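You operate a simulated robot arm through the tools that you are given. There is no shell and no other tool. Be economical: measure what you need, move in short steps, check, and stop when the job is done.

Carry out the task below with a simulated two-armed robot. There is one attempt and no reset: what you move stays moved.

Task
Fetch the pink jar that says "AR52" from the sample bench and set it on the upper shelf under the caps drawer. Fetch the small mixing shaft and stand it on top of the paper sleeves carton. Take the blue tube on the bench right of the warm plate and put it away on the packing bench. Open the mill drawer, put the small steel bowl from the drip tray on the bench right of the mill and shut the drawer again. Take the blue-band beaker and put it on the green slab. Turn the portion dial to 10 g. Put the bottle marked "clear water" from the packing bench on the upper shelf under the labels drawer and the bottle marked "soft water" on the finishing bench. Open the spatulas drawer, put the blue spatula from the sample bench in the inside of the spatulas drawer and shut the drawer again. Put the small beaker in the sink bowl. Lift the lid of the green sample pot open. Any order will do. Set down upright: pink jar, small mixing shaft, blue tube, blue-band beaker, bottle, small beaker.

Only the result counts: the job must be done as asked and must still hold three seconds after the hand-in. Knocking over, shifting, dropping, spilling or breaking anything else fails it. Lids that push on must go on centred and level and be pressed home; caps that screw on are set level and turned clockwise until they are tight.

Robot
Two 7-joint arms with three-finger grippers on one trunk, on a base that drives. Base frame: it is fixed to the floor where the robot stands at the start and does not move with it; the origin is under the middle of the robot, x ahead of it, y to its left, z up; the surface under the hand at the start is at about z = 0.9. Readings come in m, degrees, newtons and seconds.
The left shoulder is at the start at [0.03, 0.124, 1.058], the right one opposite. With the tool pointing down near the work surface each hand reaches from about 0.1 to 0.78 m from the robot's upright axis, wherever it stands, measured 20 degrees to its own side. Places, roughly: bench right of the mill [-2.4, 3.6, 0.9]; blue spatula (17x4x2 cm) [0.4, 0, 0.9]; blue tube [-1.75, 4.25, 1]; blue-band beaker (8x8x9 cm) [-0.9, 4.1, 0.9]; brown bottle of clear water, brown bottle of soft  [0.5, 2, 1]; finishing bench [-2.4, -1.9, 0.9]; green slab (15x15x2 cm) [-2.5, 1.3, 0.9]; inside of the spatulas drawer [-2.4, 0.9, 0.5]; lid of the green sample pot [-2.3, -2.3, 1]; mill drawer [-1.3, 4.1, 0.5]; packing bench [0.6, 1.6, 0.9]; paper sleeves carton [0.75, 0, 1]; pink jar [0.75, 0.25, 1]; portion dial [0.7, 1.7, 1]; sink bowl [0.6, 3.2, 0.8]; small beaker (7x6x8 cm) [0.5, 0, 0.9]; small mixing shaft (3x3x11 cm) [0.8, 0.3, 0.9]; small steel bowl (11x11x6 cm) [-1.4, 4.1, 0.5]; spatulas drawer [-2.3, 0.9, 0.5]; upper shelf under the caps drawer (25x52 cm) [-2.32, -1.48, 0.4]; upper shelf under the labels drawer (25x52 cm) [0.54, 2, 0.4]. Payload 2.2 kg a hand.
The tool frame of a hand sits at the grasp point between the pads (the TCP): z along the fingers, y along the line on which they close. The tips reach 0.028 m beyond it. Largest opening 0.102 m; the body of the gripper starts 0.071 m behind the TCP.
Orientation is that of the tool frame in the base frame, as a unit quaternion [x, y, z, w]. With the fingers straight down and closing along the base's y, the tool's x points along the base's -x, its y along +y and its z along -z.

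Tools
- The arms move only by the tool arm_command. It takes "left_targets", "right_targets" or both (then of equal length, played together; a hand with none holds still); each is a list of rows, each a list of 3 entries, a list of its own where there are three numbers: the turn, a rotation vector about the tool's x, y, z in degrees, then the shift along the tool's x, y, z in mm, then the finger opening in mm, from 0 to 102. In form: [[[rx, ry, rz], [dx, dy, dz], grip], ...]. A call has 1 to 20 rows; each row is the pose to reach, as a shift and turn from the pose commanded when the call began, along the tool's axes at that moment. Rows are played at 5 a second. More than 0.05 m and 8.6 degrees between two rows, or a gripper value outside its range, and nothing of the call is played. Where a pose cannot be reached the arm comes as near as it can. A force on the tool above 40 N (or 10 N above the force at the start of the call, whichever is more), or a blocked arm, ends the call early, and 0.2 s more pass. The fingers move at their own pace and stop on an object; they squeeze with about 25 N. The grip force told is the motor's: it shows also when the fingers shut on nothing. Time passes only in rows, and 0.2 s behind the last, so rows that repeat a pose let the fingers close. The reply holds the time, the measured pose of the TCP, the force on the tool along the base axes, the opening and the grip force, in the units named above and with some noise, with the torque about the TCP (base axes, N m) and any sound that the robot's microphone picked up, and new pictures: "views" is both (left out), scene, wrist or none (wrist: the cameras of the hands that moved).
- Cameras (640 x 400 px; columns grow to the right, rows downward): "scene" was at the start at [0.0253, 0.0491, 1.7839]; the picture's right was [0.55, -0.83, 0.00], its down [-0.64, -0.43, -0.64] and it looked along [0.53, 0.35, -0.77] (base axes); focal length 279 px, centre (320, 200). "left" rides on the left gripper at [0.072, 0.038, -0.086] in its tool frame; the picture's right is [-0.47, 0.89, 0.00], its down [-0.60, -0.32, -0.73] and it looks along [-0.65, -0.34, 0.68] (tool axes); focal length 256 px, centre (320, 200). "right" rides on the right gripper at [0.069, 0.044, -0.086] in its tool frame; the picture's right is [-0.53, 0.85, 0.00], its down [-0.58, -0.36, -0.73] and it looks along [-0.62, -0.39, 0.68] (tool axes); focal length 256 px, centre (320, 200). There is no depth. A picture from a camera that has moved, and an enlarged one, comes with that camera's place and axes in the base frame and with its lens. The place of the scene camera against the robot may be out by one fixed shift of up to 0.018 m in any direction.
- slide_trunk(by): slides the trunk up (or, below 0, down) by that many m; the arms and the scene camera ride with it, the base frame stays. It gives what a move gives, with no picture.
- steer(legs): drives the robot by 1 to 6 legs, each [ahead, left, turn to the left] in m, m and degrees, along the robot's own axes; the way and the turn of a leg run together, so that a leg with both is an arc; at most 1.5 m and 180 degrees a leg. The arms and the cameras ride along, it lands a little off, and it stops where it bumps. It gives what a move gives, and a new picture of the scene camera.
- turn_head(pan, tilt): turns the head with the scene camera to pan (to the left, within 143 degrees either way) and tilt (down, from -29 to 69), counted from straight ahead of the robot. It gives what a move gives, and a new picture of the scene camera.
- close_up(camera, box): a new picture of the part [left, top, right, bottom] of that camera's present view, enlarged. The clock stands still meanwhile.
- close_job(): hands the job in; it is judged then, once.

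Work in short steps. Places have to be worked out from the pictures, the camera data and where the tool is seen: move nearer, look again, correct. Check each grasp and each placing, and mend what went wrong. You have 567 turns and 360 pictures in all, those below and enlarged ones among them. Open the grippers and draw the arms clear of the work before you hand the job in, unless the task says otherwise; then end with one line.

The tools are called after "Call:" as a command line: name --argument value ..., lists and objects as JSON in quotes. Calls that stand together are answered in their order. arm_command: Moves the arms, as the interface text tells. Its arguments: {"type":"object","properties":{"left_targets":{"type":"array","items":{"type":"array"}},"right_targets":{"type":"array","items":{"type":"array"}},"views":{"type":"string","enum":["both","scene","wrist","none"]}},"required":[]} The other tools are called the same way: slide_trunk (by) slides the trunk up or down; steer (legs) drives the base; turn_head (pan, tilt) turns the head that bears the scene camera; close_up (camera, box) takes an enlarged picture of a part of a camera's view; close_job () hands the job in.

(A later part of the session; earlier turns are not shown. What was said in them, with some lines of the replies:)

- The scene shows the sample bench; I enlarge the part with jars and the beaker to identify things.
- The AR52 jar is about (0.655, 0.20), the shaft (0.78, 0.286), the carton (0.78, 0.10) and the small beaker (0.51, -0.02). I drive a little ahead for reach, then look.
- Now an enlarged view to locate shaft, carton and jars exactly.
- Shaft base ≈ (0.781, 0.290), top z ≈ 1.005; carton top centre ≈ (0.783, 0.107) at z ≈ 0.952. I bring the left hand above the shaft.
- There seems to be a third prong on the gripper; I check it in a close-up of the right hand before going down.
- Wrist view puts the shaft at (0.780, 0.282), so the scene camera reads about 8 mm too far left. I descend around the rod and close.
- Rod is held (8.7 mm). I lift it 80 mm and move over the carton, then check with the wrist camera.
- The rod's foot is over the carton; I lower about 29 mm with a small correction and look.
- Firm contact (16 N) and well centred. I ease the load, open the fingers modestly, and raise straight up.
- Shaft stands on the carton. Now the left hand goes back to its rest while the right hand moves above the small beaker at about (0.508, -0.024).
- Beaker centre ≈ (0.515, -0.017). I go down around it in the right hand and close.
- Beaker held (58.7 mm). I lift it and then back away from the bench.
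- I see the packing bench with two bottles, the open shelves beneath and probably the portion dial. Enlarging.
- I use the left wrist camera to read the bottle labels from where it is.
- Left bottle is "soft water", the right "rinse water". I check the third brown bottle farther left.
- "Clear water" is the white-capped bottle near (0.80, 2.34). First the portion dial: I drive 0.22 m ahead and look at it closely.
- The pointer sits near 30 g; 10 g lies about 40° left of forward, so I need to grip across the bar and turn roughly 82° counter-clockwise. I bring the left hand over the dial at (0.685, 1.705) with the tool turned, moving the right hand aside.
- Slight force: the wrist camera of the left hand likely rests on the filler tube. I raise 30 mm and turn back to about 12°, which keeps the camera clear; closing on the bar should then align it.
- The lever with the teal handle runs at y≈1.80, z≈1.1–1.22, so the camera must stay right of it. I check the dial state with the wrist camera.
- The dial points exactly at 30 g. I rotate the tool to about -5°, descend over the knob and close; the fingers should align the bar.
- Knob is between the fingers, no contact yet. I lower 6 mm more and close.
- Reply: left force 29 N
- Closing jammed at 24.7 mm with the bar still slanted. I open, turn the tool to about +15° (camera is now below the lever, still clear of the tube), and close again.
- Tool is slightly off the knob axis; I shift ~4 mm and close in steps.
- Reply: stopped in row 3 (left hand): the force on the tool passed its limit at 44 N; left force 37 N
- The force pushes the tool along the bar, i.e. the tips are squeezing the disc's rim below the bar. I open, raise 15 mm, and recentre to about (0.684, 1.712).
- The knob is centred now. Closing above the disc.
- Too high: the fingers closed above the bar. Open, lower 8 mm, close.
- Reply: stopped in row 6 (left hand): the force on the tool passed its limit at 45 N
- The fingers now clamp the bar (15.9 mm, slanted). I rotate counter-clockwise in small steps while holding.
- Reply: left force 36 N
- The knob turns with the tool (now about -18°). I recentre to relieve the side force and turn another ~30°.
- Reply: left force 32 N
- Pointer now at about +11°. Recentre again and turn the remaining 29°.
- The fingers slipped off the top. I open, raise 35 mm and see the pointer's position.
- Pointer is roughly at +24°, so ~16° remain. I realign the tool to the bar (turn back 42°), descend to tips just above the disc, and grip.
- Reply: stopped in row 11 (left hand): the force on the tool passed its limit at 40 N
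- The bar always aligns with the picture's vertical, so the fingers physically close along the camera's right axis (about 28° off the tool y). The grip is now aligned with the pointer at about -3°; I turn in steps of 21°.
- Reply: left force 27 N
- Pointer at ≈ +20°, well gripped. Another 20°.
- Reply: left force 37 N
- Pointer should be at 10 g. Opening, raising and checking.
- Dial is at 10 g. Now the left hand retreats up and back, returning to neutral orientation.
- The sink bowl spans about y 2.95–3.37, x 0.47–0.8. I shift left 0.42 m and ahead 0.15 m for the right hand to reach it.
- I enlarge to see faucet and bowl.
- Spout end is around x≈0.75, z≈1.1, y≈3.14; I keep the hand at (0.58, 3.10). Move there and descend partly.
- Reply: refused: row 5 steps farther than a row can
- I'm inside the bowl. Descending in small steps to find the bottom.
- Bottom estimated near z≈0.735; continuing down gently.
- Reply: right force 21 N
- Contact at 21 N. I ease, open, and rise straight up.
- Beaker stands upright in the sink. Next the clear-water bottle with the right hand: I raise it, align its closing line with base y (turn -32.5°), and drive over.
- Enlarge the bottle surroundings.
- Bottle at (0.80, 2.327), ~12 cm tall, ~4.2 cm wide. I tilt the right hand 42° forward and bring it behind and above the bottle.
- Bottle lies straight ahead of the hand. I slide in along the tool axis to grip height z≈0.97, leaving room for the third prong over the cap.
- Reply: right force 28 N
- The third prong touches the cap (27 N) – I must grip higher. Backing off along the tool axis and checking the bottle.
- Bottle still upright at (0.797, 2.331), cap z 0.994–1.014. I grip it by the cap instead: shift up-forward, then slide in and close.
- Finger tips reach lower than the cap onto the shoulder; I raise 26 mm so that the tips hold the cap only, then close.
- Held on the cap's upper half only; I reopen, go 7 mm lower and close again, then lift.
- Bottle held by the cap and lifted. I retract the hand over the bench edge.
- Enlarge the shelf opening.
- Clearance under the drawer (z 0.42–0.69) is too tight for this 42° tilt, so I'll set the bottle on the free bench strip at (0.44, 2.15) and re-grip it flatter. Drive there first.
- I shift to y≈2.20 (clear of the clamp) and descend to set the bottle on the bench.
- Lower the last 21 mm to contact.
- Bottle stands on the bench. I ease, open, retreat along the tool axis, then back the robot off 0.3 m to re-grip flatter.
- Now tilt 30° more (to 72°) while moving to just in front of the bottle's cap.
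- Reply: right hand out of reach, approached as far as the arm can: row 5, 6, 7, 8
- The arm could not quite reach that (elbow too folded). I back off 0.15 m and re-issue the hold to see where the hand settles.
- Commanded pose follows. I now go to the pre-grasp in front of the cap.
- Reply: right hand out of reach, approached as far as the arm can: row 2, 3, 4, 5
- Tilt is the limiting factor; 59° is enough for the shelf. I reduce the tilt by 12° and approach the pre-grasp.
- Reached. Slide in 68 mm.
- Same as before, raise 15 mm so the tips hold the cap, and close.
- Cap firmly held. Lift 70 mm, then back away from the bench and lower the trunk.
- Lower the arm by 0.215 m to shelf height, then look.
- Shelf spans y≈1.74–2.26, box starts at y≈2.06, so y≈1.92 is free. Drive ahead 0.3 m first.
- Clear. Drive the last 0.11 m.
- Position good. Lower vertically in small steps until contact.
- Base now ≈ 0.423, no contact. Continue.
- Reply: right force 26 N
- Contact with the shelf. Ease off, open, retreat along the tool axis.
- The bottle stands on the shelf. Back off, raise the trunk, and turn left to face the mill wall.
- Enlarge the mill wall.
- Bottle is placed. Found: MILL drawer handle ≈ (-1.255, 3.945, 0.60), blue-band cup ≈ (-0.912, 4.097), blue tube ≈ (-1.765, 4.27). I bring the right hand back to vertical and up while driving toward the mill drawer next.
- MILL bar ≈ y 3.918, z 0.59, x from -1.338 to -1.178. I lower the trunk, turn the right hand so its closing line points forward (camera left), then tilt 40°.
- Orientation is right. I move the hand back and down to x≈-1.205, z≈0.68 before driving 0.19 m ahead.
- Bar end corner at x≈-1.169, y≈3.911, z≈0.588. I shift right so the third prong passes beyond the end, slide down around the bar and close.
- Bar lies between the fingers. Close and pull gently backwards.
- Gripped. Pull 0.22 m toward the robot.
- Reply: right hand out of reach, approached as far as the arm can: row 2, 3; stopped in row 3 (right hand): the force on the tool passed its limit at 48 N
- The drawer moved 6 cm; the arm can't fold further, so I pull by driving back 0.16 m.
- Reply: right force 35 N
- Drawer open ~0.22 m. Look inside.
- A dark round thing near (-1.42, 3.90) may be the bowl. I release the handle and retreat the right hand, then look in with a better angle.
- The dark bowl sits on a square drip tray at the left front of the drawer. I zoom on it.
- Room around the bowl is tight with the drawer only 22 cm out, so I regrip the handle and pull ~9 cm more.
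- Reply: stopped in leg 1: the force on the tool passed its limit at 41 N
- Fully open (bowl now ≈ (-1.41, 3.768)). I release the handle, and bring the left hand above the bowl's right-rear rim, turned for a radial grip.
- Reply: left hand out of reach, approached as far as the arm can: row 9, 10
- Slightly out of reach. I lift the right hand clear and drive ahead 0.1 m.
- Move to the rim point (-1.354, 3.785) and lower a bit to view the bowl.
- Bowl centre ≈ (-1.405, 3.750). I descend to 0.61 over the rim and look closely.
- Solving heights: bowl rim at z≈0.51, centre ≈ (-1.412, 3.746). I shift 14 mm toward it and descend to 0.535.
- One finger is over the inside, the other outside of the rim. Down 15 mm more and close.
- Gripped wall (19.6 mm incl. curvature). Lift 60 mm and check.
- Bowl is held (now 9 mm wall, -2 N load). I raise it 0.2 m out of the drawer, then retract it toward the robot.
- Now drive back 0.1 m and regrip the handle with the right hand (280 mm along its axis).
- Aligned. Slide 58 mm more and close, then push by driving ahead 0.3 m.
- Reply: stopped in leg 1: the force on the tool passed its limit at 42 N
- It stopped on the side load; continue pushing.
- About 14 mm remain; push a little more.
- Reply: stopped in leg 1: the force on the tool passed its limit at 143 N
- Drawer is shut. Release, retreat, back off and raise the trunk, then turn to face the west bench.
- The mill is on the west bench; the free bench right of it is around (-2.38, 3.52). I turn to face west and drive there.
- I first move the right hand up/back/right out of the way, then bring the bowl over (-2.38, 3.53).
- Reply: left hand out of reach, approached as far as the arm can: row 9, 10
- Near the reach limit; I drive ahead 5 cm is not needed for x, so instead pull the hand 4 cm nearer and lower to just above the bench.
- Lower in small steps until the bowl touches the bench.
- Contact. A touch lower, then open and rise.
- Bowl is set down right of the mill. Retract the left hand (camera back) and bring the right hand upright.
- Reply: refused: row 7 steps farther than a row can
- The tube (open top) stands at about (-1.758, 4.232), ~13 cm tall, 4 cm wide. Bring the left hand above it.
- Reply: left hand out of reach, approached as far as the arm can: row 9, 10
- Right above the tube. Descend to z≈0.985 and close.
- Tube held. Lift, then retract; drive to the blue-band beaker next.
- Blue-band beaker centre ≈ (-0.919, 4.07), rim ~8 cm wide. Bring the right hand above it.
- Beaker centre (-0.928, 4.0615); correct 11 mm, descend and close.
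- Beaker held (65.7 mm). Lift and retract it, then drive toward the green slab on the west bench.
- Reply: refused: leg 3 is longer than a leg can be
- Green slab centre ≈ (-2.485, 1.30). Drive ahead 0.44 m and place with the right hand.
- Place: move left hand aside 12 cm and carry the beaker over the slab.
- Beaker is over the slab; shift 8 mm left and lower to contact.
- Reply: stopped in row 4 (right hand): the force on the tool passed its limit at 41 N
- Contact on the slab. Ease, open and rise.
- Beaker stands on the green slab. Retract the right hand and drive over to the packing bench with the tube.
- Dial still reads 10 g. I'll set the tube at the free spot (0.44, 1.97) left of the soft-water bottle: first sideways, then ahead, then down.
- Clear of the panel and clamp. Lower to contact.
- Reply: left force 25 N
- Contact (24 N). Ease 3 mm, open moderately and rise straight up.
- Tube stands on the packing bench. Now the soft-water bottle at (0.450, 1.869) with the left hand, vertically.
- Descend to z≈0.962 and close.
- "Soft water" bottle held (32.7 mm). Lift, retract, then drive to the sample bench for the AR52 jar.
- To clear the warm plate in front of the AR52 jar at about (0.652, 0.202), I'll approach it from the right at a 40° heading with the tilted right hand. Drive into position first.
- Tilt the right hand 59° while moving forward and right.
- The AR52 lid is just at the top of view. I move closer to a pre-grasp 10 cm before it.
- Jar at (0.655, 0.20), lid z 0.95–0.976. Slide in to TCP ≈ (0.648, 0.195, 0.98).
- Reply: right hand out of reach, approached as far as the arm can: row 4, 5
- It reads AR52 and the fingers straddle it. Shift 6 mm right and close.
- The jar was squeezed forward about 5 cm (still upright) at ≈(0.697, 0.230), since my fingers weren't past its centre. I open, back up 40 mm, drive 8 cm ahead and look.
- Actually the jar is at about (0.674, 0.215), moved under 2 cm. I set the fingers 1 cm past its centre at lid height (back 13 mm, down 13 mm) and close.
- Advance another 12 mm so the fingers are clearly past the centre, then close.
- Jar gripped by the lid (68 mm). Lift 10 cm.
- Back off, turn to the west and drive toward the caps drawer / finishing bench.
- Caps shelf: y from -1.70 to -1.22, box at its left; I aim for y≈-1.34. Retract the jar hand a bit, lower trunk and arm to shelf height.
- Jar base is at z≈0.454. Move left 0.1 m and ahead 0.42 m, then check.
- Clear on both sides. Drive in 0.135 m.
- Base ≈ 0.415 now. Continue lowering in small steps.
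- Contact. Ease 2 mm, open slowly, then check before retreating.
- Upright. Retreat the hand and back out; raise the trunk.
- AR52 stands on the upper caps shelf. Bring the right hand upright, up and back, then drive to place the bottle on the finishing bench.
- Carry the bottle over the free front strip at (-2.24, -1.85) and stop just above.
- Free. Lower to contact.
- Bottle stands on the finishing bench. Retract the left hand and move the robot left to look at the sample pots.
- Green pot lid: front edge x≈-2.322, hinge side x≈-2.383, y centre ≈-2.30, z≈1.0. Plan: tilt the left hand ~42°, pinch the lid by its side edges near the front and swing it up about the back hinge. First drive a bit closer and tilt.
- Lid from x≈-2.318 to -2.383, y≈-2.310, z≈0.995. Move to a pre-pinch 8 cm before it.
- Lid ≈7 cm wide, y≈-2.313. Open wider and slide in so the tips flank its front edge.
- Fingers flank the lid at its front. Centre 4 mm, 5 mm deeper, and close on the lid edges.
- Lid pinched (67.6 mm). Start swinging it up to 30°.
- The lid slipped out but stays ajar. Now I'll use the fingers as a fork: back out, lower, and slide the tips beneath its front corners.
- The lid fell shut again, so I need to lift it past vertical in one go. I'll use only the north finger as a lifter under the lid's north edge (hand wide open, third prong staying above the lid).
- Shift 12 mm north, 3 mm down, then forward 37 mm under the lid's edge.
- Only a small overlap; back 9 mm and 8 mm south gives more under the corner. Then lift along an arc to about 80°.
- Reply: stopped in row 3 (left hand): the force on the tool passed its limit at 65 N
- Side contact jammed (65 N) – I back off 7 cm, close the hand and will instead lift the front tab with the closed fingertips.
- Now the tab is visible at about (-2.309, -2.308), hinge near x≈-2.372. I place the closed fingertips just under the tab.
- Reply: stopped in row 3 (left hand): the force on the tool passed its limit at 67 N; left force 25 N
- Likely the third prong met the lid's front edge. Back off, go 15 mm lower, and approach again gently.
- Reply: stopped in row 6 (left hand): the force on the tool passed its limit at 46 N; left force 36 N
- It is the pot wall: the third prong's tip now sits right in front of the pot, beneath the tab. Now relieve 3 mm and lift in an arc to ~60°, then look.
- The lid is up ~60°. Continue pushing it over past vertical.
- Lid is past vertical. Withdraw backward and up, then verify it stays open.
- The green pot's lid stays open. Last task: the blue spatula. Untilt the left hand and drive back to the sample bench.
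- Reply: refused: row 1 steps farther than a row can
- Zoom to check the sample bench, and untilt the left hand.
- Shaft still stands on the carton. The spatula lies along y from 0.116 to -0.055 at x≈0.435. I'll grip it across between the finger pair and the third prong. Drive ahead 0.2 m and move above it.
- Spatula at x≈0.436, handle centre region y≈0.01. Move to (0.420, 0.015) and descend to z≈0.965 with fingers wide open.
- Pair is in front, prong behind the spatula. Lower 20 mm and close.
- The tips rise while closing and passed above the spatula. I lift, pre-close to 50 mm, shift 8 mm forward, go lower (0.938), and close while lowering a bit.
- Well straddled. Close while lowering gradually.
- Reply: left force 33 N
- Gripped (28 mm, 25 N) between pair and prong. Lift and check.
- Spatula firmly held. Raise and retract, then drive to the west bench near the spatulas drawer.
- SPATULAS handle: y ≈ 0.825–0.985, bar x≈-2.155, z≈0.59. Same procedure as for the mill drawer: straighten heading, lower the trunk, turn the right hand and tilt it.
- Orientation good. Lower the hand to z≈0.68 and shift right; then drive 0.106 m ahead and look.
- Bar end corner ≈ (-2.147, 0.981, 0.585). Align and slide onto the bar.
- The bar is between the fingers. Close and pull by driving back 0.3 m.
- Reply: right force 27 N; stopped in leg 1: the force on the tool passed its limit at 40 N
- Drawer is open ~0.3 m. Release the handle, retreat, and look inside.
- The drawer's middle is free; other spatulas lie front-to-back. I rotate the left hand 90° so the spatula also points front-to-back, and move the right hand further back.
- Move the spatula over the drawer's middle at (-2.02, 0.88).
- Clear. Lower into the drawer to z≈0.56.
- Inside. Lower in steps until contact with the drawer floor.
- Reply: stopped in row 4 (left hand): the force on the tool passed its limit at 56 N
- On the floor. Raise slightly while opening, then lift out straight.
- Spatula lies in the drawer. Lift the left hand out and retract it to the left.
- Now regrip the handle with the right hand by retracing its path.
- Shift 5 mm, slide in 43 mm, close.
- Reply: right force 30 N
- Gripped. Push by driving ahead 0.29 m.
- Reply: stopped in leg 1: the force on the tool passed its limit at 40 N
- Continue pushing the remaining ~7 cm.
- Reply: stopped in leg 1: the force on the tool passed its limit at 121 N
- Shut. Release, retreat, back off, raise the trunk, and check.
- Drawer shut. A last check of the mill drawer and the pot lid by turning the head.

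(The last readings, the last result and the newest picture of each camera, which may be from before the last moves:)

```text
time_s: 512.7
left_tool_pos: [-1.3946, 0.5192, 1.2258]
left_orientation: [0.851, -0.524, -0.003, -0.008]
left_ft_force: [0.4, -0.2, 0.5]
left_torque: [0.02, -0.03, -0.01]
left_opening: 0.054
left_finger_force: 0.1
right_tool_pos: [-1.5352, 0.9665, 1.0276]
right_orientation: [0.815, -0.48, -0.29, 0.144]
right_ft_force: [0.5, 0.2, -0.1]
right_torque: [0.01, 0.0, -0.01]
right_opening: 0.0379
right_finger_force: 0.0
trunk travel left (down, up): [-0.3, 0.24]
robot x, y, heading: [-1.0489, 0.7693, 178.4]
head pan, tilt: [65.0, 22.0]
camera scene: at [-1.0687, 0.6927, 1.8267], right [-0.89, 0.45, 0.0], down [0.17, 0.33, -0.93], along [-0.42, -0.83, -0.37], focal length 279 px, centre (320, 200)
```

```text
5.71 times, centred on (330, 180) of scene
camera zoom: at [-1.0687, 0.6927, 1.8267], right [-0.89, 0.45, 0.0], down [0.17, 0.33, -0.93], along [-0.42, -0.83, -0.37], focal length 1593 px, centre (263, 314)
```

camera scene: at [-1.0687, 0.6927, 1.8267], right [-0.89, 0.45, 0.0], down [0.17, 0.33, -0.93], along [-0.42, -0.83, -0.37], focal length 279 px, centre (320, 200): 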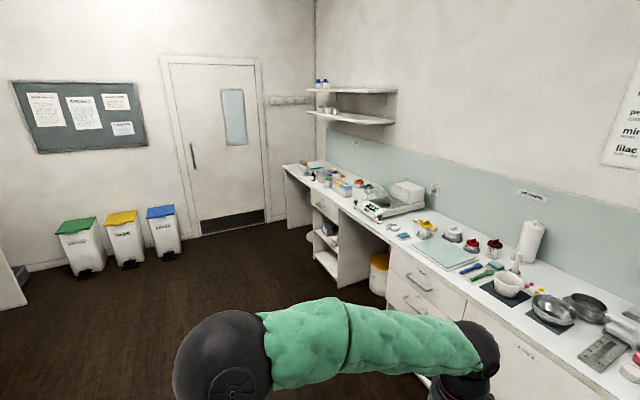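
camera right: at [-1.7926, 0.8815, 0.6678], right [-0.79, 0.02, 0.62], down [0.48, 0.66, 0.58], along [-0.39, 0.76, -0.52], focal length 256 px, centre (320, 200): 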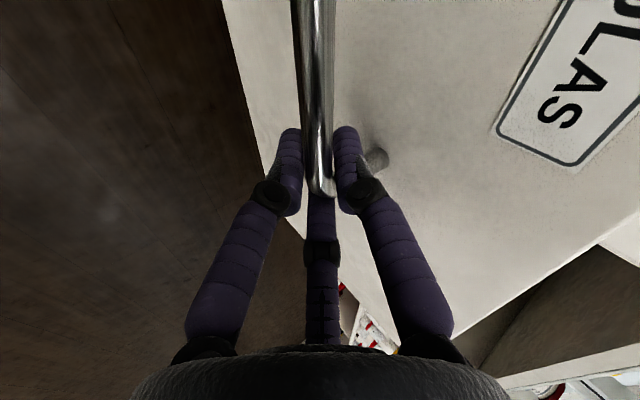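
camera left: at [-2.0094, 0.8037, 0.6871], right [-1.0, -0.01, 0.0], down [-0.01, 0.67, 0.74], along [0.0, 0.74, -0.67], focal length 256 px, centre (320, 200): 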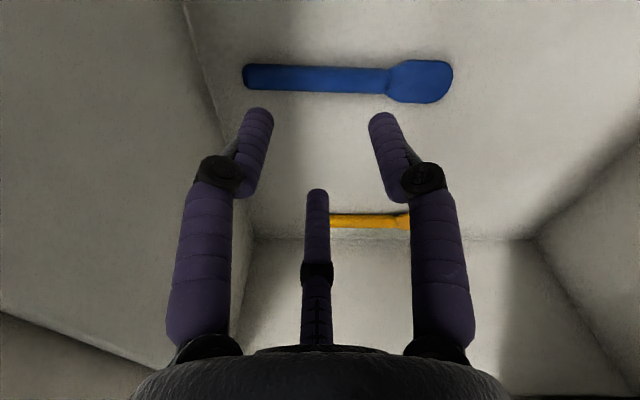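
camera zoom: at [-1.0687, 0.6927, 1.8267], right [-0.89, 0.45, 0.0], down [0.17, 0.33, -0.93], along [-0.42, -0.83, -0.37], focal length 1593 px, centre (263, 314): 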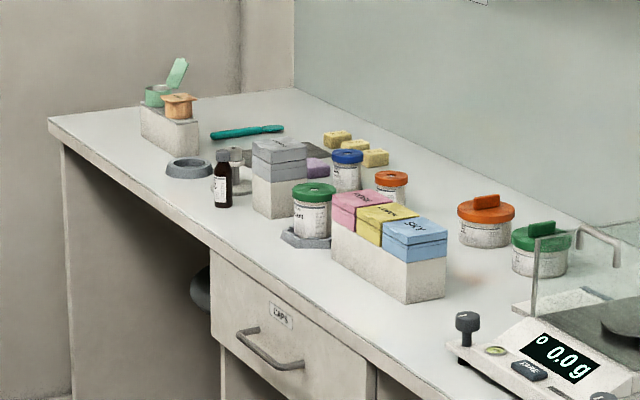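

The pot's lid is open, the bottle stands on the finishing bench, both drawers are shut, and the hands are open and clear. Handing in.

Call:
close_job

```text
The job is handed in.
```

I did every item on the list and handed the job in. In my last checks everything was in place: both drawers were shut, the pot lid was standing open and the dial read 10 g. Along the way I bumped the portion-filler's lever, the green pot and the AR52 jar, and I saw no lasting shift or damage.
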